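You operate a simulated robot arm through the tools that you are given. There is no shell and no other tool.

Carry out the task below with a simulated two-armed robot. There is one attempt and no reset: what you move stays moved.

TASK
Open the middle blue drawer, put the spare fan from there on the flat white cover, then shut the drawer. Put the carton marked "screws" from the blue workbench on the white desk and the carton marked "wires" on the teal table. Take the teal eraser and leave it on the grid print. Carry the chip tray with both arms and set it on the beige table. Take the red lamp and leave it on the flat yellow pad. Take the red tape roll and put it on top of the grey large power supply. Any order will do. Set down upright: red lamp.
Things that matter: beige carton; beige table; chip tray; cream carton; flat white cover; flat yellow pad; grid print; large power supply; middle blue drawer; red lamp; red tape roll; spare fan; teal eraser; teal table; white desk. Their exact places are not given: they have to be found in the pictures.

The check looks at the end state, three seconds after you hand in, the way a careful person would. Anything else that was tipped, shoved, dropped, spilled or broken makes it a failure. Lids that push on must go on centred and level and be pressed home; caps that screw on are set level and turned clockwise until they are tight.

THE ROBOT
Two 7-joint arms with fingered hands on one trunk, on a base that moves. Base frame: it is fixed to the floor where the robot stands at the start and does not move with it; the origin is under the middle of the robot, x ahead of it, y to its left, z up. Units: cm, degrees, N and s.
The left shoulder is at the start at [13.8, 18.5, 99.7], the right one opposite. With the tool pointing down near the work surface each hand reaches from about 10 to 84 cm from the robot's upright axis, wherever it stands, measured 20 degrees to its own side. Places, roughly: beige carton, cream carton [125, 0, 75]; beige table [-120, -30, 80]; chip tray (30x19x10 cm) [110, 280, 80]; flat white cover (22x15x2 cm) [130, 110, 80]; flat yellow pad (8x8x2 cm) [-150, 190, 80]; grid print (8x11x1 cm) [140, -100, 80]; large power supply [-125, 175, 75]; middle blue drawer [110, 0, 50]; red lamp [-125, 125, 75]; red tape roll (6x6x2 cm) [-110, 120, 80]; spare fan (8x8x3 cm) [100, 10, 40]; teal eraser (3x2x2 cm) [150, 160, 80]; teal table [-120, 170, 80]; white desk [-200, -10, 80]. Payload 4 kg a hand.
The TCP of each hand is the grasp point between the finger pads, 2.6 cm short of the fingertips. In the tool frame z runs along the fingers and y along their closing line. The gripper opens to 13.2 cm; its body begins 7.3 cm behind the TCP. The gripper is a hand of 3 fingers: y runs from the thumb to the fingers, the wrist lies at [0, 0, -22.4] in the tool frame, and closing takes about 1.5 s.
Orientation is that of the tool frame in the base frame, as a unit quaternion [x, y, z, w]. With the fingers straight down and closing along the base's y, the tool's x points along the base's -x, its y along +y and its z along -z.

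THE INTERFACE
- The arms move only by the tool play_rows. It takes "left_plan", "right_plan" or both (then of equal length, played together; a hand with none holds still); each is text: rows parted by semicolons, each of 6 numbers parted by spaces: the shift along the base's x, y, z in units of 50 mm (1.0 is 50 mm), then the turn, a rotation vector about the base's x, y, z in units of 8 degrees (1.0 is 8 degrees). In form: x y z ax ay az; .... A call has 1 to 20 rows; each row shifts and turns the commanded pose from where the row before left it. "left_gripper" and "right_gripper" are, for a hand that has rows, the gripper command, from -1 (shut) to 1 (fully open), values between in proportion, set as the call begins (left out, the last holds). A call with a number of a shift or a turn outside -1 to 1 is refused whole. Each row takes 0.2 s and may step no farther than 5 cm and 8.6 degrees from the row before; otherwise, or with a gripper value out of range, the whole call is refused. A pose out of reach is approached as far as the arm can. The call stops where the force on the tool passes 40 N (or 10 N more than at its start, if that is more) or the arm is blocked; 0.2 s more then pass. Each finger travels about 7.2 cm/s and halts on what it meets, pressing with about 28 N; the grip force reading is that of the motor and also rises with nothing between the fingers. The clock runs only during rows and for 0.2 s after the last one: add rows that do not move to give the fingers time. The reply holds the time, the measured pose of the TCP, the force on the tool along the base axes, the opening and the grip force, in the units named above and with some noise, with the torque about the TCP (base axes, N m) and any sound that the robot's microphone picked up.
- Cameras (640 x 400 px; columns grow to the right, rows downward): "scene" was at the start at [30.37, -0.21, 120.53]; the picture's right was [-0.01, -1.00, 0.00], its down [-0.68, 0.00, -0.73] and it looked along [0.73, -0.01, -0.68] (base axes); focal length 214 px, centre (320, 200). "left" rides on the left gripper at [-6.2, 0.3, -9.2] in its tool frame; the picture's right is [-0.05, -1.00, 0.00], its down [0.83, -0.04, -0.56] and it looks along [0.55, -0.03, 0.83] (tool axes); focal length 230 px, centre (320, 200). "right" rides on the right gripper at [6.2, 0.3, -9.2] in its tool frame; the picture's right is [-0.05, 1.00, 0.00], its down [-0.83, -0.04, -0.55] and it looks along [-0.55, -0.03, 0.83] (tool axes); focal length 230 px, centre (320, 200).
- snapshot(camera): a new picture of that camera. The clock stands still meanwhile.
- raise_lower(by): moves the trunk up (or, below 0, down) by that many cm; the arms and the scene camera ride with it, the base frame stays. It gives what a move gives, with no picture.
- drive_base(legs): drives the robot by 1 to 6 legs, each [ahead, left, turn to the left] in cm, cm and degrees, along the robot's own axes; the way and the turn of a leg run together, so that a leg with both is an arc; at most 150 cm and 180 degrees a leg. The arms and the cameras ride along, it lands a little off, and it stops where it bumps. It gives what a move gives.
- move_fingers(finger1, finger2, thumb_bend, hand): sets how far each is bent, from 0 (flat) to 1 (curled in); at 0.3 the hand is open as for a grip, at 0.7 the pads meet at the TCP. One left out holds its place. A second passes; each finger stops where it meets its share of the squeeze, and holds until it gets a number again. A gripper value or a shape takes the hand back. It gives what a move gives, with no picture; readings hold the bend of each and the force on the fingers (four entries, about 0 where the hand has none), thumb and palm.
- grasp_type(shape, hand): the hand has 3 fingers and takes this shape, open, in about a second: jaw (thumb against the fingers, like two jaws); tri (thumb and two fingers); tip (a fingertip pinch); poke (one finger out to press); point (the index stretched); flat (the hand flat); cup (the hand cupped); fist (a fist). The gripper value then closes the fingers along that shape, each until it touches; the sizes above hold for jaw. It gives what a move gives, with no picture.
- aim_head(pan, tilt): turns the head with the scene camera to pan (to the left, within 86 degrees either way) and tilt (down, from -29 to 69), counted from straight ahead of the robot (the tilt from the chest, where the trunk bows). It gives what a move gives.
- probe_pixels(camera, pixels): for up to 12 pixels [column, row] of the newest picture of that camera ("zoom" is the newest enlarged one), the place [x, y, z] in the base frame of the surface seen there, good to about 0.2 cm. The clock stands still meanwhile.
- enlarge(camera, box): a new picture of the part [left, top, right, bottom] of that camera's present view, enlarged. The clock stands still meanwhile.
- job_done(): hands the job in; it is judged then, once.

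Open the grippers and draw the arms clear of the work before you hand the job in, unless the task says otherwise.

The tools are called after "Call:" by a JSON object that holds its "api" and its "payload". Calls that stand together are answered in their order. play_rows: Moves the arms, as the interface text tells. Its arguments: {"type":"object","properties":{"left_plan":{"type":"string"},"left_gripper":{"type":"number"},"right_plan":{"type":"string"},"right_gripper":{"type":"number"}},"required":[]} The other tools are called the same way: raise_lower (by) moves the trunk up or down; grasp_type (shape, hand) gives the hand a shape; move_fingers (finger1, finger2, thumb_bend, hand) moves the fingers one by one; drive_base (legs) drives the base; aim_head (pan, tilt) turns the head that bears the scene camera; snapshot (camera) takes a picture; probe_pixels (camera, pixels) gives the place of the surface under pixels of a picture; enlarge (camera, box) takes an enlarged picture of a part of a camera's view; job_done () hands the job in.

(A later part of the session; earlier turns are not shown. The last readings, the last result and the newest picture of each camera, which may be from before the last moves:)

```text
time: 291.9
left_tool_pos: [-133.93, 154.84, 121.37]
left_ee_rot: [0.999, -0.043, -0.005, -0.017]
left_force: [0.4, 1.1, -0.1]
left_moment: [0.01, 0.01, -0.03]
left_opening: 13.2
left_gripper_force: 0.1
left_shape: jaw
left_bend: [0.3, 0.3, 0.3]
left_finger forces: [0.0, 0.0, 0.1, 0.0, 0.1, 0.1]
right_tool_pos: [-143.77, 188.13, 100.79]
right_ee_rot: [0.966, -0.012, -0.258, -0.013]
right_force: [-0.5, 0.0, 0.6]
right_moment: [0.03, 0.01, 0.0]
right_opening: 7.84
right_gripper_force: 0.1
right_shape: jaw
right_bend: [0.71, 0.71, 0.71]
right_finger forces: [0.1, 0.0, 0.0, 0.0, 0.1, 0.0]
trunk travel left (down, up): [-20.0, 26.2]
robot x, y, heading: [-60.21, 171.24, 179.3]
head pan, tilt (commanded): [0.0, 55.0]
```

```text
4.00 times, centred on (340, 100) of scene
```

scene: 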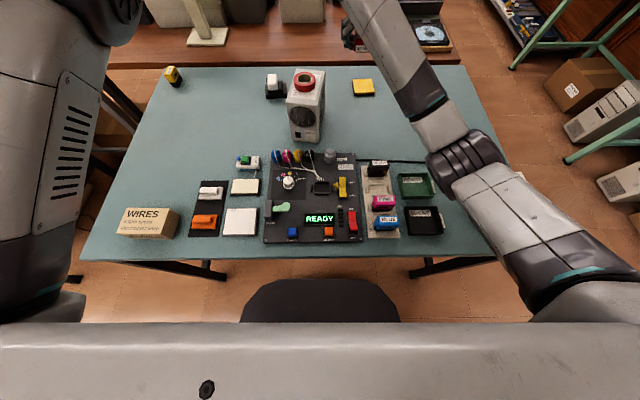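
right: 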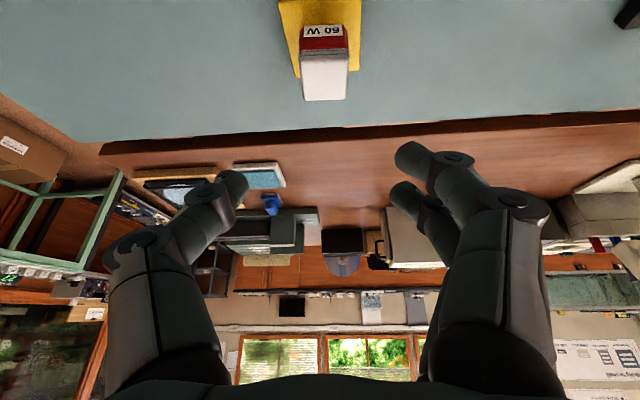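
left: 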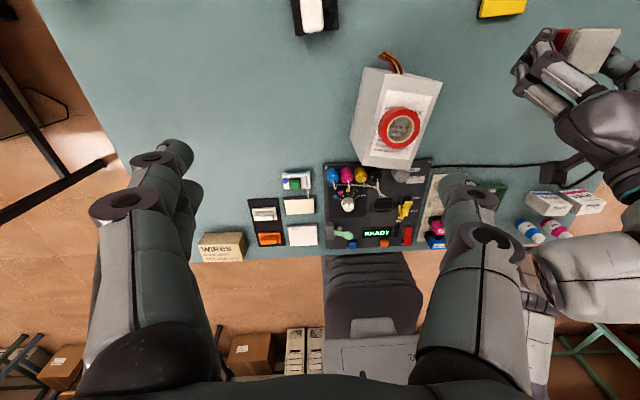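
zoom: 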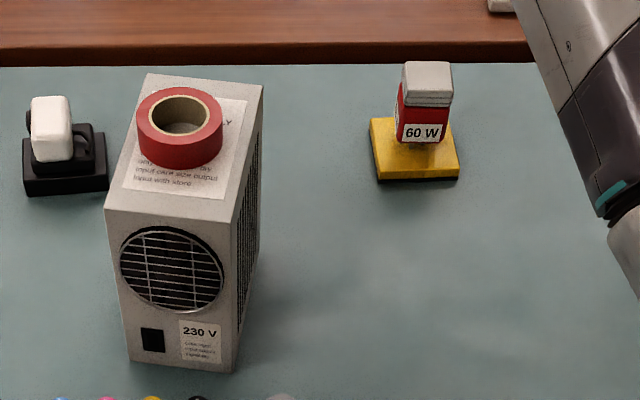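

Lamp upright on the pad, tape on the supply. I restore the right hand to vertical, raise it, then back off from the table.

Call:
{"api": "play_rows", "payload": {"right_plan": "0.4 0 0.6 0 -0.94 0; 0.4 0 0.6 0 -0.94 0; 0.4 0 0.6 0 -0.94 0; 0.4 0 0.4 0 -0.94 0; 0 0 0 0 0 0", "right_gripper": 1}}

Call:
{"api": "raise_lower", "payload": {"by": 10}}

Call:
{"api": "drive_base", "payload": {"legs": [[-50, 0, 0], [0, 0, -90]]}}

Call:
{"api": "aim_head", "payload": {"pan": -30, "tilt": 40}}

Call:
{"api": "snapshot", "payload": {"camera": "scene"}}

```text
time: 293.1
left_tool_pos: [-133.95, 154.86, 121.36]
left_ee_rot: [0.999, -0.044, -0.006, -0.017]
left_force: [0.0, -0.3, 0.2]
left_moment: [-0.02, 0.0, 0.03]
left_opening: 13.21
left_gripper_force: 0.0
left_shape: jaw
left_bend: [0.3, 0.3, 0.3]
left_finger forces: [0.0, 0.0, 0.1, 0.0, 0.0, 0.1]
right_tool_pos: [-136.02, 187.95, 111.96]
right_ee_rot: [1.0, -0.011, 0.002, -0.015]
right_force: [-0.4, -0.4, 0.2]
right_moment: [-0.01, -0.01, 0.02]
right_opening: 13.2
right_gripper_force: 0.0
right_shape: jaw
right_bend: [0.3, 0.3, 0.3]
right_finger forces: [0.1, 0.0, 0.0, 0.0, 0.0, 0.1]
trunk travel left (down, up): [-20.0, 26.2]
robot x, y, heading: [-60.42, 170.93, 179.5]
head pan, tilt (commanded): [0.0, 55.0]
```

```text
time: 294.4
left_tool_pos: [-130.16, 154.81, 137.86]
left_ee_rot: [0.998, -0.044, -0.051, -0.014]
left_force: [-0.3, -0.2, -0.4]
left_moment: [-0.03, -0.01, -0.01]
left_opening: 13.2
left_gripper_force: 0.1
left_shape: jaw
left_bend: [0.3, 0.3, 0.3]
left_finger forces: [0.0, 0.1, 0.1, 0.0, 0.0, 0.0]
right_tool_pos: [-133.34, 187.91, 128.03]
right_ee_rot: [0.999, -0.009, -0.04, -0.015]
right_force: [0.2, 0.1, -0.5]
right_moment: [0.0, -0.01, -0.01]
right_opening: 13.2
right_gripper_force: 0.0
right_shape: jaw
right_bend: [0.3, 0.3, 0.3]
right_finger forces: [0.0, 0.1, 0.0, 0.0, 0.1, 0.0]
trunk travel left (down, up): [-30.0, 16.2]
robot x, y, heading: [-60.37, 171.11, 179.5]
head pan, tilt (commanded): [0.0, 55.0]
```

```text
time: 301.2
left_tool_pos: [-27.0, 240.12, 137.9]
left_ee_rot: [-0.676, 0.735, 0.025, 0.047]
left_force: [0.4, 0.1, 0.0]
left_moment: [0.0, -0.01, -0.01]
left_opening: 13.19
left_gripper_force: 0.0
left_shape: jaw
left_bend: [0.3, 0.3, 0.3]
left_finger forces: [0.0, 0.1, 0.0, 0.0, 0.0, 0.0]
right_tool_pos: [6.0, 243.41, 128.15]
right_ee_rot: [-0.701, 0.712, 0.017, 0.039]
right_force: [0.1, 0.4, 0.1]
right_moment: [-0.02, 0.02, -0.01]
right_opening: 13.19
right_gripper_force: 0.1
right_shape: jaw
right_bend: [0.3, 0.3, 0.3]
right_finger forces: [0.1, 0.0, 0.0, 0.0, 0.1, 0.0]
trunk travel left (down, up): [-30.0, 16.2]
robot x, y, heading: [-10.67, 170.81, 89.7]
head pan, tilt (commanded): [0.0, 55.0]
```

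```text
time: 302.1
left_tool_pos: [-27.1, 240.19, 137.92]
left_ee_rot: [-0.677, 0.735, 0.025, 0.046]
left_force: [0.2, -0.1, 0.1]
left_moment: [-0.01, 0.03, 0.0]
left_opening: 13.18
left_gripper_force: 0.1
left_shape: jaw
left_bend: [0.3, 0.3, 0.3]
left_finger forces: [0.0, 0.0, 0.0, 0.0, 0.1, 0.0]
right_tool_pos: [6.0, 243.56, 128.0]
right_ee_rot: [-0.701, 0.712, 0.018, 0.039]
right_force: [0.7, -0.2, 0.5]
right_moment: [-0.04, 0.01, 0.0]
right_opening: 13.18
right_gripper_force: 0.1
right_shape: jaw
right_bend: [0.3, 0.3, 0.3]
right_finger forces: [0.0, 0.1, 0.1, 0.0, 0.0, 0.1]
trunk travel left (down, up): [-30.0, 16.2]
robot x, y, heading: [-10.39, 170.39, 89.7]
head pan, tilt (commanded): [-30.0, 40.0]
```

```text
taken
```

scene: 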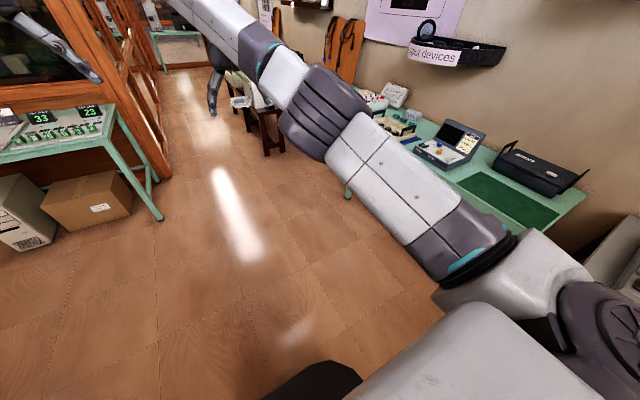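

I test folding the right arm back toward the body, to be sure it still bends the proper way.

Call:
{"api": "play_rows", "payload": {"right_plan": "0 -0.7 -0.2 0 0 0; 0 -0.7 -0.2 0 0 0; 0 -0.7 -0.2 0 0 0; 0 -0.7 -0.2 0 0 0; 0 -0.7 -0.2 0 0 0; 0 -0.7 -0.2 0 0 0; 0 -0.7 0 0 0 0; 0 0 0 0 0 0"}}

Call:
{"api": "snapshot", "payload": {"camera": "right"}}

```text
time: 303.9
left_tool_pos: [-27.21, 240.16, 137.87]
left_ee_rot: [-0.676, 0.735, 0.025, 0.046]
left_force: [0.4, 0.2, 0.8]
left_moment: [0.01, 0.03, 0.04]
left_opening: 13.2
left_gripper_force: 0.0
left_shape: jaw
left_bend: [0.3, 0.3, 0.3]
left_finger forces: [0.0, 0.0, 0.1, 0.0, 0.1, 0.1]
right_tool_pos: [5.85, 218.87, 122.03]
right_ee_rot: [-0.701, 0.711, 0.018, 0.039]
right_force: [0.1, -0.1, -0.4]
right_moment: [-0.02, 0.0, -0.02]
right_opening: 13.17
right_gripper_force: 0.0
right_shape: jaw
right_bend: [0.3, 0.3, 0.3]
right_finger forces: [0.0, 0.0, 0.1, 0.0, 0.1, 0.0]
trunk travel left (down, up): [-30.0, 16.2]
robot x, y, heading: [-10.72, 170.62, 89.9]
head pan, tilt (commanded): [-30.0, 40.0]
```

```text
taken
```

right: 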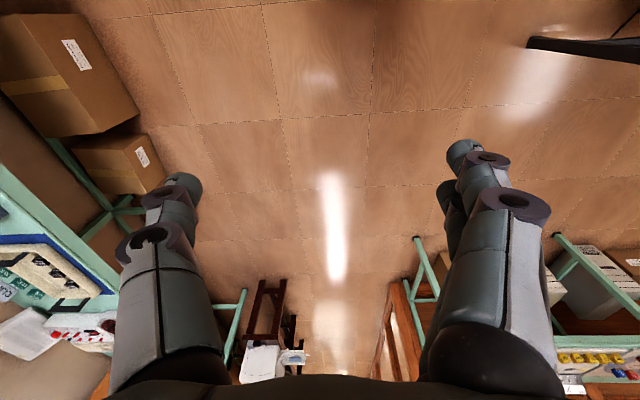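

The right arm folds well. Now I try to relax the left arm by swinging it outward (left) and back at height.

Call:
{"api": "play_rows", "payload": {"left_plan": "-0.6 -0.1 0 0 0 0; -0.6 -0.1 0 0 0 0; -0.6 -0.3 0 0 0 0; -0.6 -0.4 0 0 0 0; -0.6 -0.5 0 0 0 0; -0.6 -0.6 0 0 0 0; 0 0 0 0 0 0"}}

Call:
{"api": "aim_head", "payload": {"pan": 30, "tilt": 30}}

Call:
{"api": "snapshot", "payload": {"camera": "scene"}}

```text
time: 305.5
left_tool_pos: [-30.24, 239.57, 137.92]
left_ee_rot: [-0.676, 0.735, 0.025, 0.046]
left_force: [-0.1, -0.2, 0.4]
left_moment: [0.0, -0.02, 0.02]
left_opening: 13.2
left_gripper_force: 0.1
left_shape: jaw
left_bend: [0.3, 0.3, 0.3]
left_finger forces: [0.0, 0.1, 0.0, 0.0, 0.0, 0.1]
left hand out of reach, approached as far as the arm can: row 2, 3, 4, 5, 6
right_tool_pos: [5.83, 218.9, 122.0]
right_ee_rot: [-0.701, 0.711, 0.019, 0.039]
right_force: [0.1, -1.1, 0.1]
right_moment: [0.04, 0.0, 0.03]
right_opening: 13.19
right_gripper_force: 0.1
right_shape: jaw
right_bend: [0.3, 0.3, 0.3]
right_finger forces: [0.1, 0.0, 0.1, 0.0, 0.0, 0.0]
trunk travel left (down, up): [-30.0, 16.2]
robot x, y, heading: [-10.89, 170.47, 89.8]
head pan, tilt (commanded): [-30.0, 40.0]
```

```text
time: 306.8
left_tool_pos: [-30.13, 239.71, 137.88]
left_ee_rot: [-0.676, 0.735, 0.024, 0.046]
left_force: [0.1, 0.3, 0.0]
left_moment: [-0.01, -0.05, -0.01]
left_opening: 13.2
left_gripper_force: 0.0
left_shape: jaw
left_bend: [0.3, 0.3, 0.3]
left_finger forces: [0.1, 0.0, 0.1, 0.1, 0.0, 0.0]
right_tool_pos: [5.9, 219.01, 121.96]
right_ee_rot: [-0.701, 0.712, 0.018, 0.039]
right_force: [0.1, 0.2, -0.3]
right_moment: [0.0, -0.04, -0.01]
right_opening: 13.18
right_gripper_force: 0.1
right_shape: jaw
right_bend: [0.3, 0.3, 0.3]
right_finger forces: [0.0, 0.0, 0.0, 0.1, 0.0, 0.0]
trunk travel left (down, up): [-30.0, 16.2]
robot x, y, heading: [-10.67, 170.93, 90.2]
head pan, tilt (commanded): [30.0, 30.0]
```

```text
taken
```

scene: 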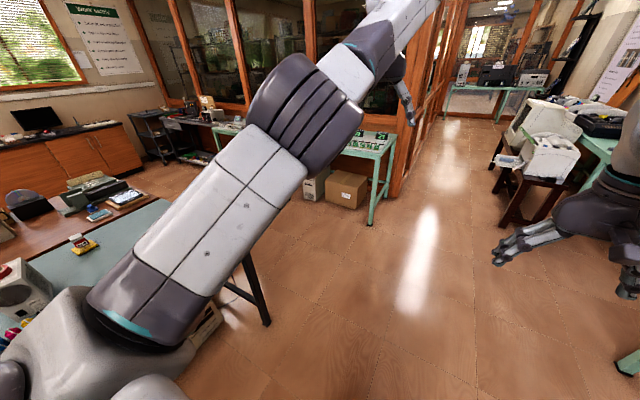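

The left arm seems pinned at a wrist/elbow limit. I test whether yawing the left hand frees it: first +32°.

Call:
{"api": "play_rows", "payload": {"left_plan": "0 0 0 0 0 1; 0 0 0 0 0 1; 0 0 0 0 0 1; 0 0 0 0 0 1; 0 -0.4 0 0 0 0; 0 -0.4 0 0 0 0; 0 0 0 0 0 0"}}

```text
time: 308.4
left_tool_pos: [-30.24, 239.63, 137.89]
left_ee_rot: [0.852, -0.52, -0.037, -0.038]
left_force: [-0.1, -0.3, -0.3]
left_moment: [-0.01, -0.03, 0.0]
left_opening: 13.21
left_gripper_force: 0.0
left_shape: jaw
left_bend: [0.3, 0.3, 0.3]
left_finger forces: [0.1, 0.0, 0.0, 0.1, 0.0, 0.0]
left hand out of reach, approached as far as the arm can: row 5, 6
right_tool_pos: [5.83, 219.0, 121.96]
right_ee_rot: [-0.7, 0.713, 0.018, 0.039]
right_force: [0.6, 0.4, -0.4]
right_moment: [0.06, -0.02, 0.0]
right_opening: 13.18
right_gripper_force: 0.1
right_shape: jaw
right_bend: [0.3, 0.3, 0.3]
right_finger forces: [0.0, 0.1, 0.0, 0.0, 0.0, 0.0]
trunk travel left (down, up): [-30.0, 16.2]
robot x, y, heading: [-10.39, 170.56, 89.5]
head pan, tilt (commanded): [30.0, 30.0]
```

Yaw isn't the limiter. I test lowering the left hand well down and then pulling it back.

Call:
{"api": "play_rows", "payload": {"left_plan": "0 0 -0.8 0 0 -1; 0 0 -0.8 0 0 -1; 0 0 -0.8 0 0 -1; 0 0 -0.8 0 0 -1; 0 0 -0.8 0 0 0; 0 0 -0.8 0 0 0; 0 0 -0.8 0 0 0; 0 0 -0.8 0 0 0; 0 -0.4 -0.4 0 0 0; 0 -0.4 -0.4 0 0 0; 0 -0.4 -0.4 0 0 0; 0 -0.4 -0.4 0 0 0; 0 0 0 0 0 0"}}

Call:
{"api": "snapshot", "payload": {"camera": "scene"}}

```text
time: 311.4
left_tool_pos: [-34.18, 233.41, 99.39]
left_ee_rot: [-0.691, 0.72, 0.049, 0.041]
left_force: [0.5, 0.1, -0.8]
left_moment: [0.02, 0.01, -0.01]
left_opening: 13.2
left_gripper_force: 0.1
left_shape: jaw
left_bend: [0.3, 0.3, 0.3]
left_finger forces: [0.1, 0.0, 0.0, 0.0, 0.0, 0.0]
left hand out of reach, approached as far as the arm can: row 1, 2, 3
right_tool_pos: [5.93, 218.88, 121.92]
right_ee_rot: [-0.702, 0.711, 0.018, 0.039]
right_force: [-0.5, 1.5, -1.0]
right_moment: [0.02, 0.03, 0.0]
right_opening: 13.18
right_gripper_force: 0.1
right_shape: jaw
right_bend: [0.3, 0.3, 0.3]
right_finger forces: [0.1, 0.0, 0.0, 0.0, 0.0, 0.0]
trunk travel left (down, up): [-30.0, 16.2]
robot x, y, heading: [-10.64, 170.77, 89.7]
head pan, tilt (commanded): [30.0, 30.0]
stopped in row 13 (left hand): the arm was blocked; the commanded pose is now the measured one
```

```text
taken
```

scene: 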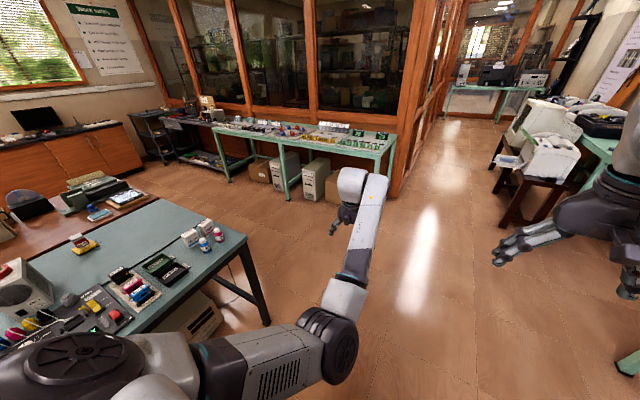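

The left elbow has swung inward, which explains the limits. I try to roll it back out: pivot the left hand about its wrist so the fingers point to the robot's right.

Call:
{"api": "play_rows", "payload": {"left_plan": "0.623 0 0.045 0 -1 0; 0.614 0 0.13 0 -1 0; 0.587 0 0.211 0 -1 0; 0.551 0 0.296 0 -1 0; 0.506 0 0.367 0 -1 0; 0.448 0 0.435 0 -1 0; 0.385 0 0.493 0 -1 0; 0.314 0 0.542 0 -1 0; 0 0 0 0 0 0"}}

Call:
{"api": "snapshot", "payload": {"camera": "scene"}}

```text
time: 313.4
left_tool_pos: [-15.98, 235.47, 111.02]
left_ee_rot: [0.619, -0.589, 0.312, -0.415]
left_force: [-0.4, 0.0, 0.4]
left_moment: [0.01, 0.04, 0.01]
left_opening: 13.21
left_gripper_force: 0.1
left_shape: jaw
left_bend: [0.3, 0.3, 0.3]
left_finger forces: [0.0, 0.0, 0.1, 0.0, 0.0, 0.1]
left hand out of reach, approached as far as the arm can: row 3, 4
right_tool_pos: [5.86, 218.94, 121.97]
right_ee_rot: [-0.702, 0.711, 0.018, 0.04]
right_force: [0.3, -0.5, 0.4]
right_moment: [0.0, -0.02, 0.03]
right_opening: 13.16
right_gripper_force: 0.1
right_shape: jaw
right_bend: [0.3, 0.3, 0.3]
right_finger forces: [0.0, 0.0, 0.0, 0.0, 0.0, 0.0]
trunk travel left (down, up): [-30.0, 16.2]
robot x, y, heading: [-10.65, 170.39, 89.6]
head pan, tilt (commanded): [30.0, 30.0]
```

```text
taken
```

scene: 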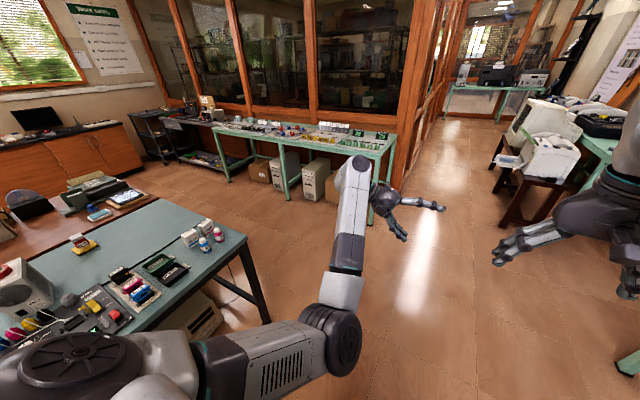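

I'll use the straight-arm trick: extend the left arm fully forward, roll the hand about that axis (sharing roll with the upper arm), then fold again. First extend.

Call:
{"api": "play_rows", "payload": {"left_plan": "0.1 0.8 0.05 0 0 0; 0.1 0.8 0.05 0 0 0; 0.1 0.8 0.05 0 0 0; 0.1 0.8 0.05 0 0 0; 0 0.8 0 0 0 0; 0 0 0 0 0 0"}}

Call:
{"api": "snapshot", "payload": {"camera": "scene"}}

```text
time: 314.8
left_tool_pos: [-12.16, 248.97, 112.29]
left_ee_rot: [0.607, -0.591, 0.326, -0.419]
left_force: [0.2, -0.4, 0.4]
left_moment: [-0.01, -0.02, -0.01]
left_opening: 13.19
left_gripper_force: 0.0
left_shape: jaw
left_bend: [0.3, 0.3, 0.3]
left_finger forces: [0.0, 0.0, 0.0, 0.1, 0.0, 0.0]
left hand out of reach, approached as far as the arm can: row 4, 5
right_tool_pos: [5.95, 218.95, 122.0]
right_ee_rot: [-0.702, 0.711, 0.018, 0.039]
right_force: [0.0, 0.1, 0.5]
right_moment: [-0.03, 0.05, 0.04]
right_opening: 13.21
right_gripper_force: 0.0
right_shape: jaw
right_bend: [0.3, 0.3, 0.3]
right_finger forces: [0.0, 0.0, 0.0, 0.1, 0.0, 0.0]
trunk travel left (down, up): [-30.0, 16.2]
robot x, y, heading: [-10.77, 170.46, 89.9]
head pan, tilt (commanded): [30.0, 30.0]
```

```text
taken
```

scene: 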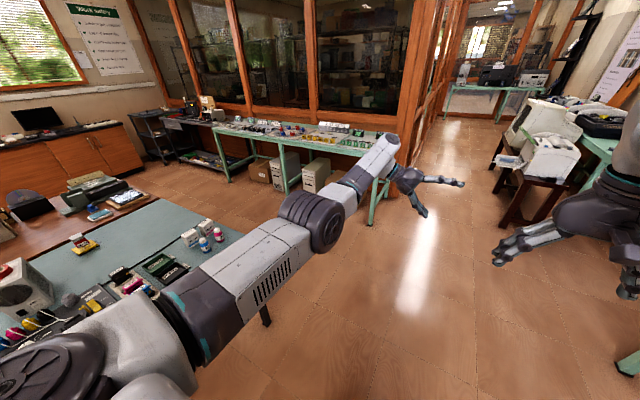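

The arm is straight. Now roll the hand about the forward axis from pointing right to pointing left, in 8° steps.

Call:
{"api": "play_rows", "payload": {"left_plan": "-0.314 0.05 -0.542 0 1 0; -0.385 0.05 -0.493 0 1 0; -0.448 0.05 -0.435 0 1 0; -0.506 0.05 -0.367 0 1 0; -0.551 0.05 -0.296 0 1 0; -0.587 0.05 -0.211 0 1 0; -0.614 0.05 -0.13 0 1 0; -0.623 0.05 -0.045 0 1 0; -0.623 0.05 0.045 0 1 0; -0.614 0.05 0.13 0 1 0; -0.587 0.05 0.211 0 1 0; -0.551 0.05 0.296 0 1 0; -0.506 0.05 0.367 0 1 0; -0.448 0.05 0.435 0 1 0; -0.385 0.05 0.493 0 1 0; -0.314 0.05 0.542 0 1 0; -0.233 0.05 0.578 0 1 0; -0.152 0.05 0.605 0 1 0; 0 0 0 0 0 0"}}

Call:
{"api": "snapshot", "payload": {"camera": "scene"}}

```text
time: 318.8
left_tool_pos: [-54.32, 248.98, 117.69]
left_ee_rot: [-0.498, 0.579, 0.478, -0.433]
left_force: [-0.3, -0.5, 0.9]
left_moment: [0.02, 0.0, -0.02]
left_opening: 13.19
left_gripper_force: 0.1
left_shape: jaw
left_bend: [0.3, 0.3, 0.3]
left_finger forces: [0.1, 0.0, 0.1, 0.0, 0.0, 0.0]
left hand out of reach, approached as far as the arm can: row 2, 4, 6, 8, 10, 15, 16, 18
right_tool_pos: [6.0, 218.84, 121.93]
right_ee_rot: [-0.701, 0.712, 0.017, 0.039]
right_force: [-0.4, -0.3, -0.7]
right_moment: [-0.04, 0.01, -0.02]
right_opening: 13.17
right_gripper_force: 0.0
right_shape: jaw
right_bend: [0.3, 0.3, 0.3]
right_finger forces: [0.0, 0.0, 0.0, 0.0, 0.0, 0.0]
trunk travel left (down, up): [-30.0, 16.2]
robot x, y, heading: [-10.39, 170.73, 89.9]
head pan, tilt (commanded): [30.0, 30.0]
```

```text
taken
```

scene: 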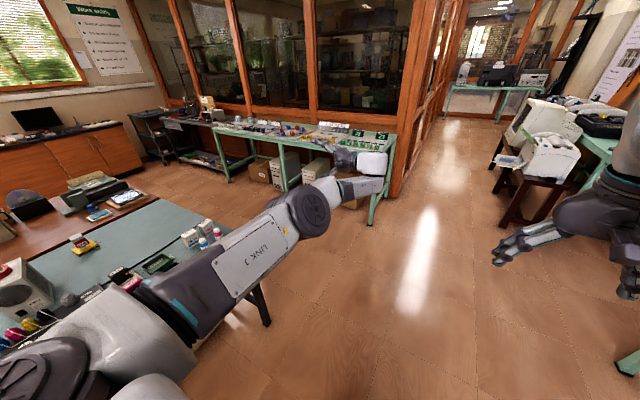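

The upper arm rolled visibly ("LINK 3" face now up). Now pull back to see which way the elbow folds.

Call:
{"api": "play_rows", "payload": {"left_plan": "0 -0.4 0 0 0 0; 0 -0.4 0 0 0 0; 0 -0.5 0 0 0 0; 0 -0.5 0 0 0 0; 0 -0.5 0 0 0 0; 0 -0.5 0 0 0 0; 0 0 0 0 0 0"}}

Call:
{"api": "snapshot", "payload": {"camera": "scene"}}

```text
time: 320.4
left_tool_pos: [-54.32, 234.97, 117.58]
left_ee_rot: [-0.498, 0.58, 0.478, -0.433]
left_force: [0.4, 0.6, -0.3]
left_moment: [0.04, 0.01, 0.04]
left_opening: 13.21
left_gripper_force: 0.3
left_shape: jaw
left_bend: [0.3, 0.3, 0.3]
left_finger forces: [0.0, 0.0, 0.1, 0.1, 0.1, 0.0]
right_tool_pos: [5.84, 219.06, 122.02]
right_ee_rot: [-0.702, 0.711, 0.018, 0.04]
right_force: [0.8, 0.0, 0.3]
right_moment: [-0.02, 0.02, 0.03]
right_opening: 13.19
right_gripper_force: 0.1
right_shape: jaw
right_bend: [0.3, 0.3, 0.3]
right_finger forces: [0.1, 0.1, 0.0, 0.0, 0.0, 0.1]
trunk travel left (down, up): [-30.0, 16.2]
robot x, y, heading: [-10.59, 170.5, 90.0]
head pan, tilt (commanded): [30.0, 30.0]
```

```text
taken
```

scene: 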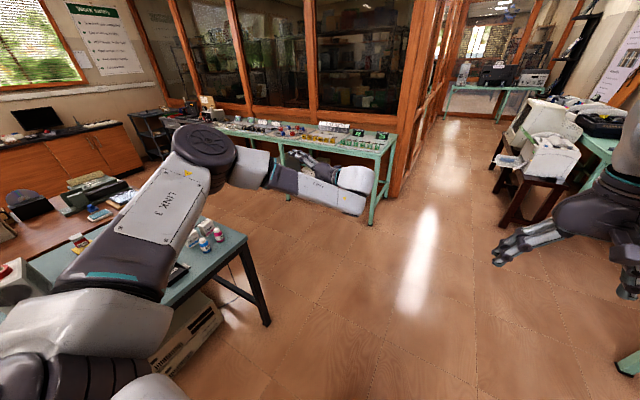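

The elbow now folds outward properly. Rotate the left hand back to tool-down about its wrist.

Call:
{"api": "play_rows", "payload": {"left_plan": "0.152 0 -0.605 0 -1 0; 0.233 0 -0.578 0 -1 0; 0.314 0 -0.542 0 -1 0; 0.385 0 -0.493 0 -1 0; 0.448 0 -0.435 0 -1 0; 0.506 0 -0.367 0 -1 0; 0.551 0 -0.296 0 -1 0; 0.587 0 -0.211 0 -1 0; 0.614 0 -0.13 0 -1 0; 0.623 0 -0.045 0 -1 0; 0 0 0 0 0 0"}}

Call:
{"api": "snapshot", "payload": {"camera": "scene"}}

```text
time: 322.8
left_tool_pos: [-32.27, 235.03, 99.21]
left_ee_rot: [-0.689, 0.722, 0.044, 0.042]
left_force: [0.0, -0.1, 0.2]
left_moment: [-0.02, -0.02, -0.01]
left_opening: 13.2
left_gripper_force: 0.0
left_shape: jaw
left_bend: [0.3, 0.3, 0.3]
left_finger forces: [0.0, 0.1, 0.1, 0.0, 0.0, 0.1]
right_tool_pos: [5.93, 218.84, 122.06]
right_ee_rot: [-0.701, 0.712, 0.018, 0.039]
right_force: [0.1, 0.6, -1.1]
right_moment: [0.02, 0.01, 0.02]
right_opening: 13.2
right_gripper_force: 0.0
right_shape: jaw
right_bend: [0.3, 0.3, 0.3]
right_finger forces: [0.0, 0.0, 0.1, 0.0, 0.0, 0.0]
trunk travel left (down, up): [-30.0, 16.2]
robot x, y, heading: [-10.83, 170.35, 89.8]
head pan, tilt (commanded): [30.0, 30.0]
```

```text
taken
```

scene: 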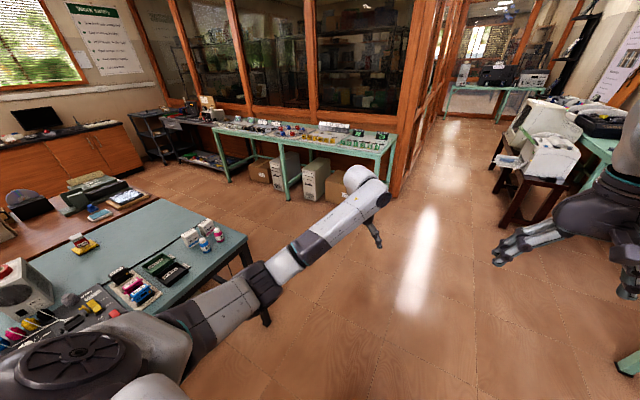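

Test: pull the left hand back and up.

Call:
{"api": "play_rows", "payload": {"left_plan": "0 -0.6 0.3 0 0 0; 0 -0.6 0.3 0 0 0; 0 -0.6 0.3 0 0 0; 0 -0.6 0.3 0 0 0; 0 -0.5 0.3 0 0 0; 0 0 0 0 0 0"}}

Call:
{"api": "snapshot", "payload": {"camera": "scene"}}

```text
time: 324.2
left_tool_pos: [-32.39, 220.47, 106.53]
left_ee_rot: [-0.689, 0.722, 0.046, 0.04]
left_force: [-0.4, 0.1, 0.3]
left_moment: [-0.02, 0.0, 0.0]
left_opening: 13.17
left_gripper_force: 0.0
left_shape: jaw
left_bend: [0.3, 0.3, 0.3]
left_finger forces: [0.0, 0.0, 0.0, 0.0, 0.0, 0.0]
right_tool_pos: [5.92, 218.92, 121.98]
right_ee_rot: [-0.701, 0.712, 0.018, 0.039]
right_force: [-0.4, -0.3, 0.0]
right_moment: [0.0, 0.0, 0.01]
right_opening: 13.17
right_gripper_force: 0.0
right_shape: jaw
right_bend: [0.3, 0.3, 0.3]
right_finger forces: [0.0, 0.0, 0.0, 0.0, 0.0, 0.1]
trunk travel left (down, up): [-30.0, 16.2]
robot x, y, heading: [-10.59, 170.47, 89.6]
head pan, tilt (commanded): [30.0, 30.0]
```

```text
taken
```

scene: 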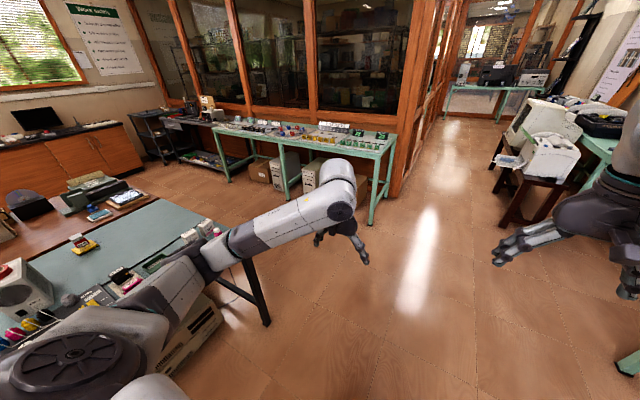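

Left arm is healthy again. Before driving on, I probe the stool/white equipment ahead on the right and the floor.

Call:
{"api": "probe_pixels", "payload": {"camera": "scene", "pixels": [[505, 222], [540, 225], [500, 165], [490, 170], [525, 150], [370, 225], [430, 250], [600, 150]]}}

Call:
{"api": "aim_head", "payload": {"pan": -20, "tilt": 35}}

Call:
{"api": "snapshot", "payload": {"camera": "scene"}}

```text
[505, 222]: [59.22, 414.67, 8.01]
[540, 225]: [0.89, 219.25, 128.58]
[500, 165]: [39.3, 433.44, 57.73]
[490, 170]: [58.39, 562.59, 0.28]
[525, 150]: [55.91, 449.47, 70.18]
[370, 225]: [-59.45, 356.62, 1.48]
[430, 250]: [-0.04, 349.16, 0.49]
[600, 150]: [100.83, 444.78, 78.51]
```

```text
time: 325.4
left_tool_pos: [-32.36, 220.44, 106.57]
left_ee_rot: [-0.689, 0.722, 0.044, 0.042]
left_force: [-0.8, 0.4, -0.9]
left_moment: [0.01, 0.01, -0.04]
left_opening: 13.2
left_gripper_force: 0.1
left_shape: jaw
left_bend: [0.3, 0.3, 0.3]
left_finger forces: [0.0, 0.1, 0.0, 0.0, 0.0, 0.1]
right_tool_pos: [5.93, 218.86, 121.9]
right_ee_rot: [-0.701, 0.712, 0.018, 0.04]
right_force: [0.1, 0.5, -0.3]
right_moment: [0.0, -0.01, 0.0]
right_opening: 13.18
right_gripper_force: 0.0
right_shape: jaw
right_bend: [0.3, 0.3, 0.3]
right_finger forces: [0.0, 0.1, 0.0, 0.0, 0.0, 0.0]
trunk travel left (down, up): [-30.0, 16.2]
robot x, y, heading: [-10.8, 169.92, 89.9]
head pan, tilt (commanded): [-20.0, 35.0]
```

```text
taken
```

scene: 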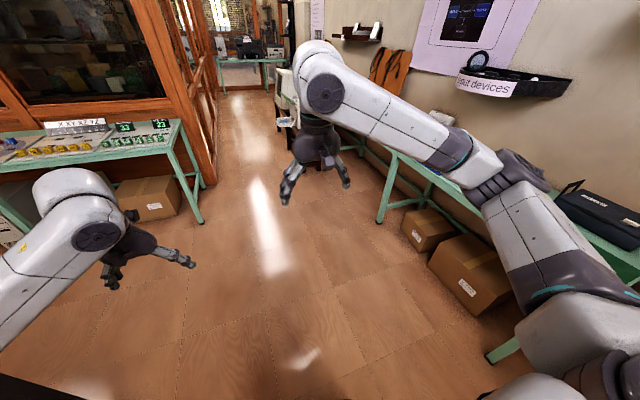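

Path is clear. Drive ahead 108 cm, turn right 90° to face the green table with the chip tray.

Call:
{"api": "drive_base", "payload": {"legs": [[108, 0, 0], [0, 0, -90]]}}

Call:
{"api": "aim_head", "payload": {"pan": 0, "tilt": 45}}

Call:
{"api": "snapshot", "payload": {"camera": "scene"}}

```text
time: 334.8
left_tool_pos: [39.2, 302.29, 106.59]
left_ee_rot: [0.013, 0.998, 0.003, 0.061]
left_force: [-0.9, 0.2, 0.2]
left_moment: [0.02, 0.01, 0.0]
left_opening: 13.21
left_gripper_force: 0.0
left_shape: jaw
left_bend: [0.3, 0.3, 0.3]
left_finger forces: [0.0, 0.1, 0.0, 0.0, 0.0, 0.1]
right_tool_pos: [38.34, 263.96, 121.94]
right_ee_rot: [-0.003, 0.999, -0.015, 0.04]
right_force: [-0.6, 0.4, 0.5]
right_moment: [0.01, 0.02, 0.01]
right_opening: 13.2
right_gripper_force: 0.1
right_shape: jaw
right_bend: [0.3, 0.3, 0.3]
right_finger forces: [0.0, 0.0, 0.1, 0.1, 0.1, 0.0]
trunk travel left (down, up): [-30.0, 16.2]
robot x, y, heading: [-10.41, 279.21, 1.0]
head pan, tilt (commanded): [-20.0, 35.0]
```

```text
time: 335.6
left_tool_pos: [39.29, 302.29, 106.65]
left_ee_rot: [0.013, 0.998, 0.002, 0.061]
left_force: [-0.3, 0.3, -0.4]
left_moment: [-0.01, -0.01, 0.0]
left_opening: 13.2
left_gripper_force: 0.1
left_shape: jaw
left_bend: [0.3, 0.3, 0.3]
left_finger forces: [0.0, 0.1, 0.0, 0.0, 0.0, 0.0]
right_tool_pos: [38.41, 264.02, 122.06]
right_ee_rot: [-0.003, 0.999, -0.015, 0.04]
right_force: [1.0, -0.3, -0.3]
right_moment: [-0.03, -0.01, 0.0]
right_opening: 13.21
right_gripper_force: 0.1
right_shape: jaw
right_bend: [0.3, 0.3, 0.3]
right_finger forces: [0.0, 0.0, 0.1, 0.1, 0.0, 0.0]
trunk travel left (down, up): [-30.0, 16.2]
robot x, y, heading: [-10.17, 279.09, 1.2]
head pan, tilt (commanded): [0.0, 45.0]
```

```text
taken
```

scene: 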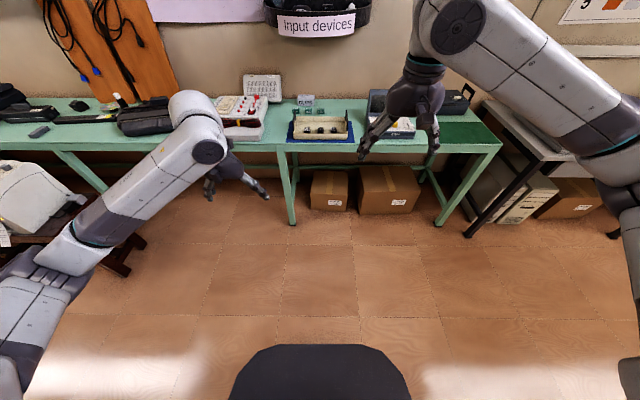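

Chip tray with black handles at (322,125). Zoom in and measure it.

Call:
{"api": "enlarge", "payload": {"camera": "scene", "box": [272, 95, 368, 155]}}

```text
6.67 times, centred on (320, 125) of scene
```

zoom: 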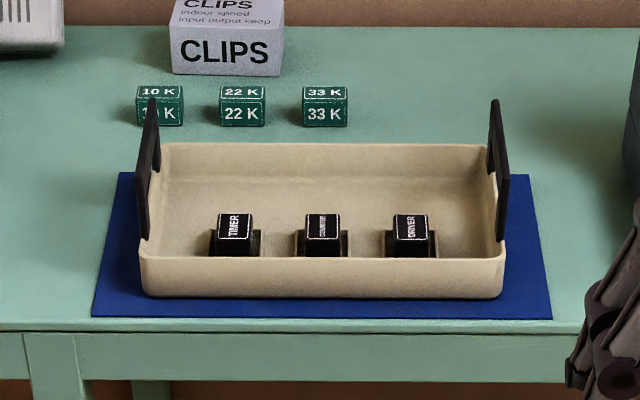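

Probing handles, rim, and mat.

Call:
{"api": "probe_pixels", "payload": {"camera": "zoom", "pixels": [[142, 200], [155, 105], [147, 170], [505, 200], [494, 108], [500, 160], [143, 268], [502, 268], [165, 148], [487, 150], [320, 285], [320, 305]]}}

Call:
{"api": "enlarge", "payload": {"camera": "scene", "box": [287, 105, 311, 145]}}

```text
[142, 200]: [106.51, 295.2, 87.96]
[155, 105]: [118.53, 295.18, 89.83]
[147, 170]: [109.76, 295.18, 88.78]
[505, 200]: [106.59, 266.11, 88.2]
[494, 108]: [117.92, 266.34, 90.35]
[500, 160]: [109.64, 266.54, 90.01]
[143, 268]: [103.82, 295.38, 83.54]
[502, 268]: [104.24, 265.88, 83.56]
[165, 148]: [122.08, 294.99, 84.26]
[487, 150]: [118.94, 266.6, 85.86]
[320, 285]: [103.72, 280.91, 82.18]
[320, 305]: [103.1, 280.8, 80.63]
```

```text
10.00 times, centred on (299, 125) of scene
```

zoom: 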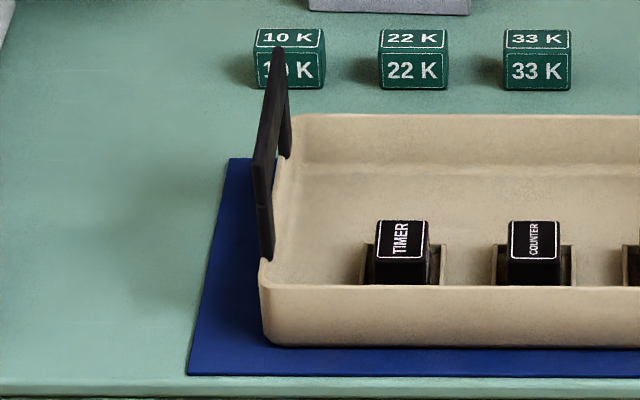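

Tray: x 103.7–122, y 266–295.3, rim z 84; arch handles at y≈295.2 and 266.2 with bar along x, top z≈90.5. I level both hands, match heights, then drive up to the table.

Call:
{"api": "play_rows", "payload": {"left_plan": "0 0 0.5 -0.04 0.44 0.1; 0 0 0.5 0 0.43 0.09; 0 0 0.5 0 0 0; 0 0 0 0 0 0", "right_plan": "0 0 -0.1 0.21 0.57 -0.04; 0 0 -0.1 0 0 0; 0 0 -0.1 0 0 0; 0 0 0 0 0 0"}}

Call:
{"api": "drive_base", "payload": {"legs": [[40, 0, -1.2]]}}

Call:
{"api": "snapshot", "payload": {"camera": "scene"}}

```text
time: 336.6
left_tool_pos: [39.12, 302.16, 114.2]
left_ee_rot: [0.0, 1.0, 0.0, 0.0]
left_force: [-0.4, -0.9, -0.8]
left_moment: [0.03, -0.02, 0.01]
left_opening: 13.21
left_gripper_force: 0.1
left_shape: jaw
left_bend: [0.3, 0.3, 0.3]
left_finger forces: [0.0, 0.0, 0.0, 0.0, 0.1, 0.0]
right_tool_pos: [38.35, 263.93, 120.3]
right_ee_rot: [-0.001, 1.0, 0.0, 0.0]
right_force: [-0.1, -0.5, 0.3]
right_moment: [0.0, -0.01, -0.02]
right_opening: 13.2
right_gripper_force: 0.0
right_shape: jaw
right_bend: [0.3, 0.3, 0.3]
right_finger forces: [0.0, 0.0, 0.1, 0.0, 0.0, 0.1]
trunk travel left (down, up): [-30.0, 16.2]
robot x, y, heading: [-10.16, 279.13, 1.0]
head pan, tilt (commanded): [0.0, 45.0]
```

```text
time: 339.1
left_tool_pos: [79.27, 301.19, 114.23]
left_ee_rot: [0.012, 1.0, -0.001, 0.001]
left_force: [-0.2, -0.1, 1.1]
left_moment: [-0.03, 0.0, -0.02]
left_opening: 13.21
left_gripper_force: 0.0
left_shape: jaw
left_bend: [0.3, 0.3, 0.3]
left_finger forces: [0.1, 0.0, 0.1, 0.0, 0.0, 0.1]
right_tool_pos: [77.65, 262.97, 120.53]
right_ee_rot: [0.013, 1.0, 0.0, 0.002]
right_force: [0.1, 0.3, -0.1]
right_moment: [0.03, 0.01, -0.01]
right_opening: 13.2
right_gripper_force: 0.0
right_shape: jaw
right_bend: [0.3, 0.3, 0.3]
right_finger forces: [0.0, 0.1, 0.0, 0.0, 0.0, 0.0]
trunk travel left (down, up): [-30.0, 16.2]
robot x, y, heading: [29.41, 279.33, -0.6]
head pan, tilt (commanded): [0.0, 45.0]
```

```text
taken
```

scene: 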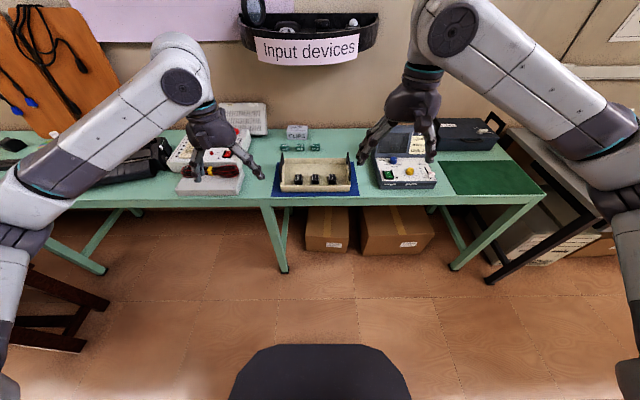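

Good view. Zoom and probe the tray's surroundings: console at left, oscilloscope at right.

Call:
{"api": "enlarge", "payload": {"camera": "scene", "box": [232, 115, 408, 215]}}

Call:
{"api": "probe_pixels", "payload": {"camera": "scene", "pixels": [[378, 165], [376, 185], [390, 140], [243, 180], [240, 190], [247, 150], [315, 207], [298, 147], [282, 160], [349, 160]]}}

```text
3.64 times, centred on (320, 165) of scene
```

zoom: 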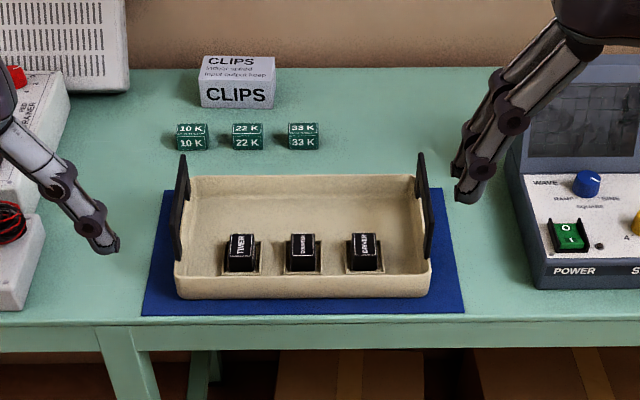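

```text
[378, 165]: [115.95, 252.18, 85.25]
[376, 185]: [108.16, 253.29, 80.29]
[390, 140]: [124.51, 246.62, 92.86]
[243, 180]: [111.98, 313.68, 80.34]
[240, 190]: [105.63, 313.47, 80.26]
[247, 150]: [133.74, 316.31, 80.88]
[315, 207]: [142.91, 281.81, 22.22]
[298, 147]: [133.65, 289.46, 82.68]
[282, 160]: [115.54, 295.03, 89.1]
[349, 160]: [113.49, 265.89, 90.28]
```

Clearances are fine. Drive ahead 27 cm; then place both hands above the handles with ≈5 cm openings.

Call:
{"api": "drive_base", "payload": {"legs": [[27, 1, 0.6]]}}

Call:
{"api": "snapshot", "payload": {"camera": "scene"}}

Call:
{"api": "snapshot", "payload": {"camera": "right"}}

Call:
{"api": "snapshot", "payload": {"camera": "left"}}

```text
time: 341.0
left_tool_pos: [106.01, 302.3, 114.26]
left_ee_rot: [0.009, 1.0, -0.001, 0.001]
left_force: [0.0, -0.9, 0.4]
left_moment: [-0.01, -0.02, 0.01]
left_opening: 13.2
left_gripper_force: 0.0
left_shape: jaw
left_bend: [0.3, 0.3, 0.3]
left_finger forces: [0.0, 0.0, 0.1, 0.0, 0.0, 0.0]
right_tool_pos: [104.66, 264.03, 120.5]
right_ee_rot: [0.009, 1.0, 0.0, 0.0]
right_force: [0.4, -0.7, 0.3]
right_moment: [-0.01, -0.01, 0.04]
right_opening: 13.2
right_gripper_force: 0.1
right_shape: jaw
right_bend: [0.3, 0.3, 0.3]
right_finger forces: [0.1, 0.0, 0.0, 0.0, 0.1, 0.0]
trunk travel left (down, up): [-30.0, 16.2]
robot x, y, heading: [56.57, 280.57, -0.0]
head pan, tilt (commanded): [0.0, 45.0]
```

```text
taken
```

scene: 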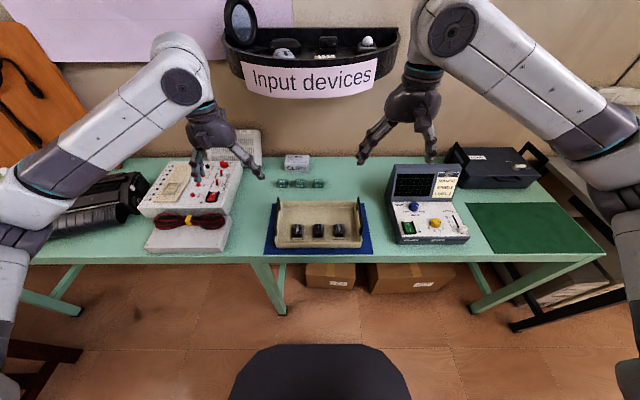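

```text
taken
```

right: 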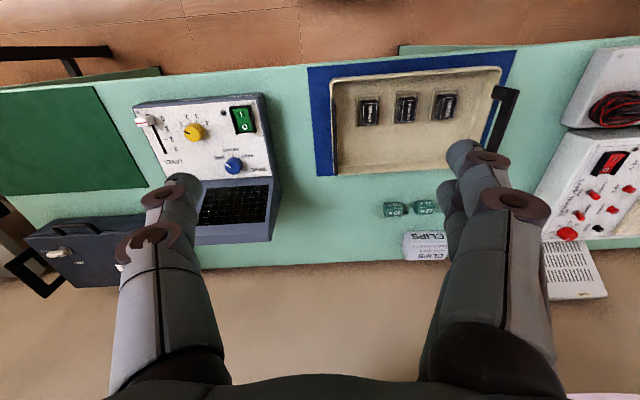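

```text
taken
```

left: 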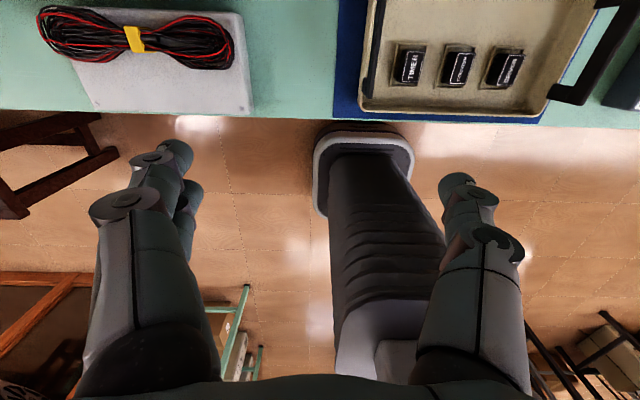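

Probe the handles from the hand cameras: left handle in the right view, right handle in the left view.

Call:
{"api": "probe_pixels", "payload": {"camera": "right", "pixels": [[512, 92], [505, 115], [498, 140], [492, 155], [497, 92], [486, 152], [490, 120]]}}

Call:
{"api": "probe_pixels", "payload": {"camera": "left", "pixels": [[556, 92], [575, 98], [590, 80], [610, 50], [628, 15], [600, 8], [370, 92], [385, 15]]}}

```text
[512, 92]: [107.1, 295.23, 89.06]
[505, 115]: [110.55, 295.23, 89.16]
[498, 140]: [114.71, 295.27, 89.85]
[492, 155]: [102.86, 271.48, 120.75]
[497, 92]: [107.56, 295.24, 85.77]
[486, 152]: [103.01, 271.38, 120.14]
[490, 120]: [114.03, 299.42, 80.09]
```

```text
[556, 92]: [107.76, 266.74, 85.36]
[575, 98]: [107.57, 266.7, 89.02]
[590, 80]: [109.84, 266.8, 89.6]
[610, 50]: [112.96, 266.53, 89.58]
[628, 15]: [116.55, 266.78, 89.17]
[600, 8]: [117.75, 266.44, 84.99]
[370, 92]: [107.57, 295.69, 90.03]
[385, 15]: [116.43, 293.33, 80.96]
```

Handle bars: left y≈295.5, right y≈266.4, z≈89–90, x 107.5–117.5. Bring both hands above the bars together.

Call:
{"api": "play_rows", "payload": {"left_plan": "0.264 -0.272 -0.57 0 0 0.13; 0.264 -0.272 -0.57 0 0 0; 0.264 -0.272 -0.57 0 0 0; 0.264 -0.272 -0.57 0 0 0; 0.264 -0.272 -0.57 0 0 0; 0 0 0 0 0 0", "right_plan": "0.316 0.096 -0.82 0 0 0.13; 0.316 0.096 -0.82 0 0 0; 0.316 0.096 -0.82 0 0 0; 0.316 0.096 -0.82 0 0 0; 0.316 0.096 -0.82 0 0 0; 0 0 0 0 0 0", "left_gripper": -0.24, "right_gripper": -0.24}}

Call:
{"api": "snapshot", "payload": {"camera": "right"}}

Call:
{"api": "snapshot", "payload": {"camera": "left"}}

```text
time: 342.4
left_tool_pos: [112.58, 295.45, 99.88]
left_ee_rot: [0.001, 1.0, 0.001, 0.001]
left_force: [-0.5, -0.5, -0.7]
left_moment: [0.01, -0.04, 0.01]
left_opening: 5.05
left_gripper_force: 0.1
left_shape: jaw
left_bend: [0.73, 0.73, 0.7]
left_finger forces: [0.1, 0.0, 0.0, 0.1, 0.0, 0.0]
right_tool_pos: [112.73, 266.63, 99.99]
right_ee_rot: [-0.001, 1.0, 0.0, 0.002]
right_force: [0.2, 1.4, 0.7]
right_moment: [0.0, -0.01, 0.0]
right_opening: 5.06
right_gripper_force: 0.1
right_shape: jaw
right_bend: [0.73, 0.73, 0.7]
right_finger forces: [0.0, 0.0, 0.0, 0.1, 0.0, 0.0]
trunk travel left (down, up): [-30.0, 16.2]
robot x, y, heading: [56.32, 280.55, 0.0]
head pan, tilt (commanded): [0.0, 45.0]
```

```text
taken
```

right: 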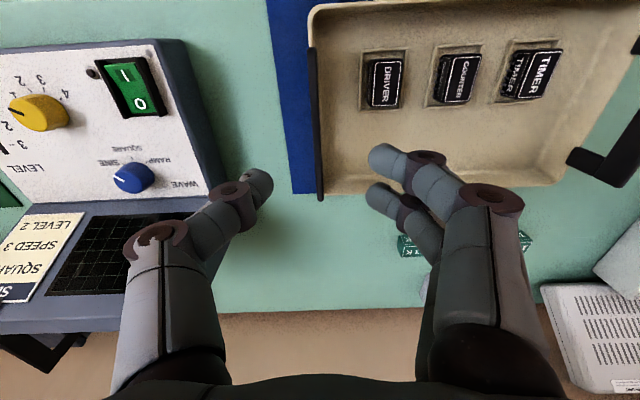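

```text
taken
```

left: 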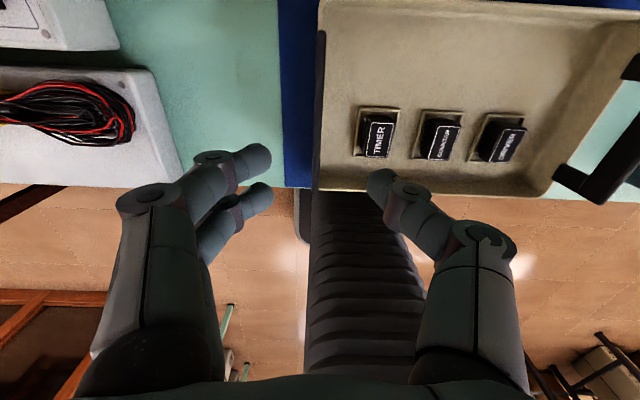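

Each handle (thin dark line at px 317–320) is centred between thumb and fingers. Descend both together to z≈91.

Call:
{"api": "play_rows", "payload": {"left_plan": "0 0 -0.6 0 0 0; 0 0 -0.6 0 0 0; 0 0 -0.55 0 0 0; 0 0 0 0 0 0", "right_plan": "0 -0.02 -0.6 0 0 0; 0 -0.02 -0.6 0 0 0; 0 0 -0.55 0 0 0; 0 0 0 0 0 0"}}

Call:
{"api": "snapshot", "payload": {"camera": "right"}}

Call:
{"api": "snapshot", "payload": {"camera": "left"}}

```text
time: 343.4
left_tool_pos: [112.57, 295.44, 91.26]
left_ee_rot: [-0.001, 1.0, 0.0, 0.001]
left_force: [0.0, -0.4, -0.5]
left_moment: [-0.04, 0.04, 0.03]
left_opening: 5.06
left_gripper_force: 0.2
left_shape: jaw
left_bend: [0.73, 0.73, 0.7]
left_finger forces: [0.1, 0.0, 0.0, 0.1, 0.0, 0.0]
right_tool_pos: [112.74, 266.27, 91.31]
right_ee_rot: [-0.001, 1.0, 0.0, 0.001]
right_force: [-0.2, -0.2, 0.2]
right_moment: [0.01, -0.02, -0.02]
right_opening: 5.04
right_gripper_force: 0.0
right_shape: jaw
right_bend: [0.73, 0.73, 0.7]
right_finger forces: [0.0, 0.2, 0.0, 0.0, 0.0, 0.0]
trunk travel left (down, up): [-30.0, 16.2]
robot x, y, heading: [56.53, 280.48, -0.4]
head pan, tilt (commanded): [0.0, 45.0]
```

```text
taken
```

right: 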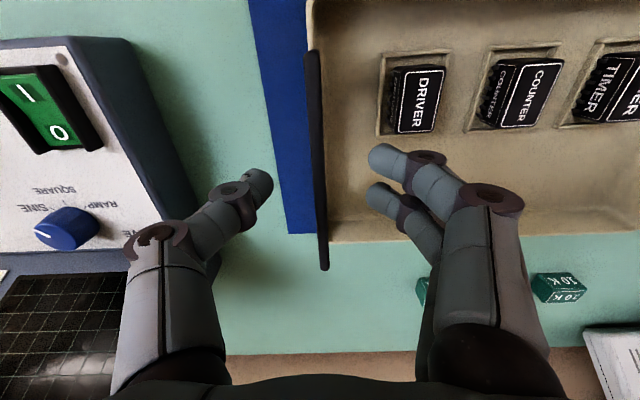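

```text
taken
```

left: 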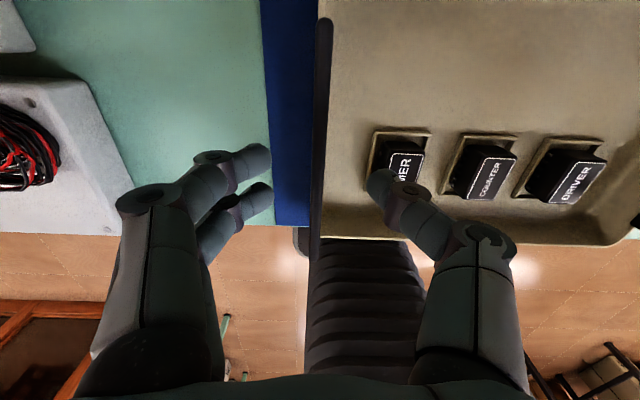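

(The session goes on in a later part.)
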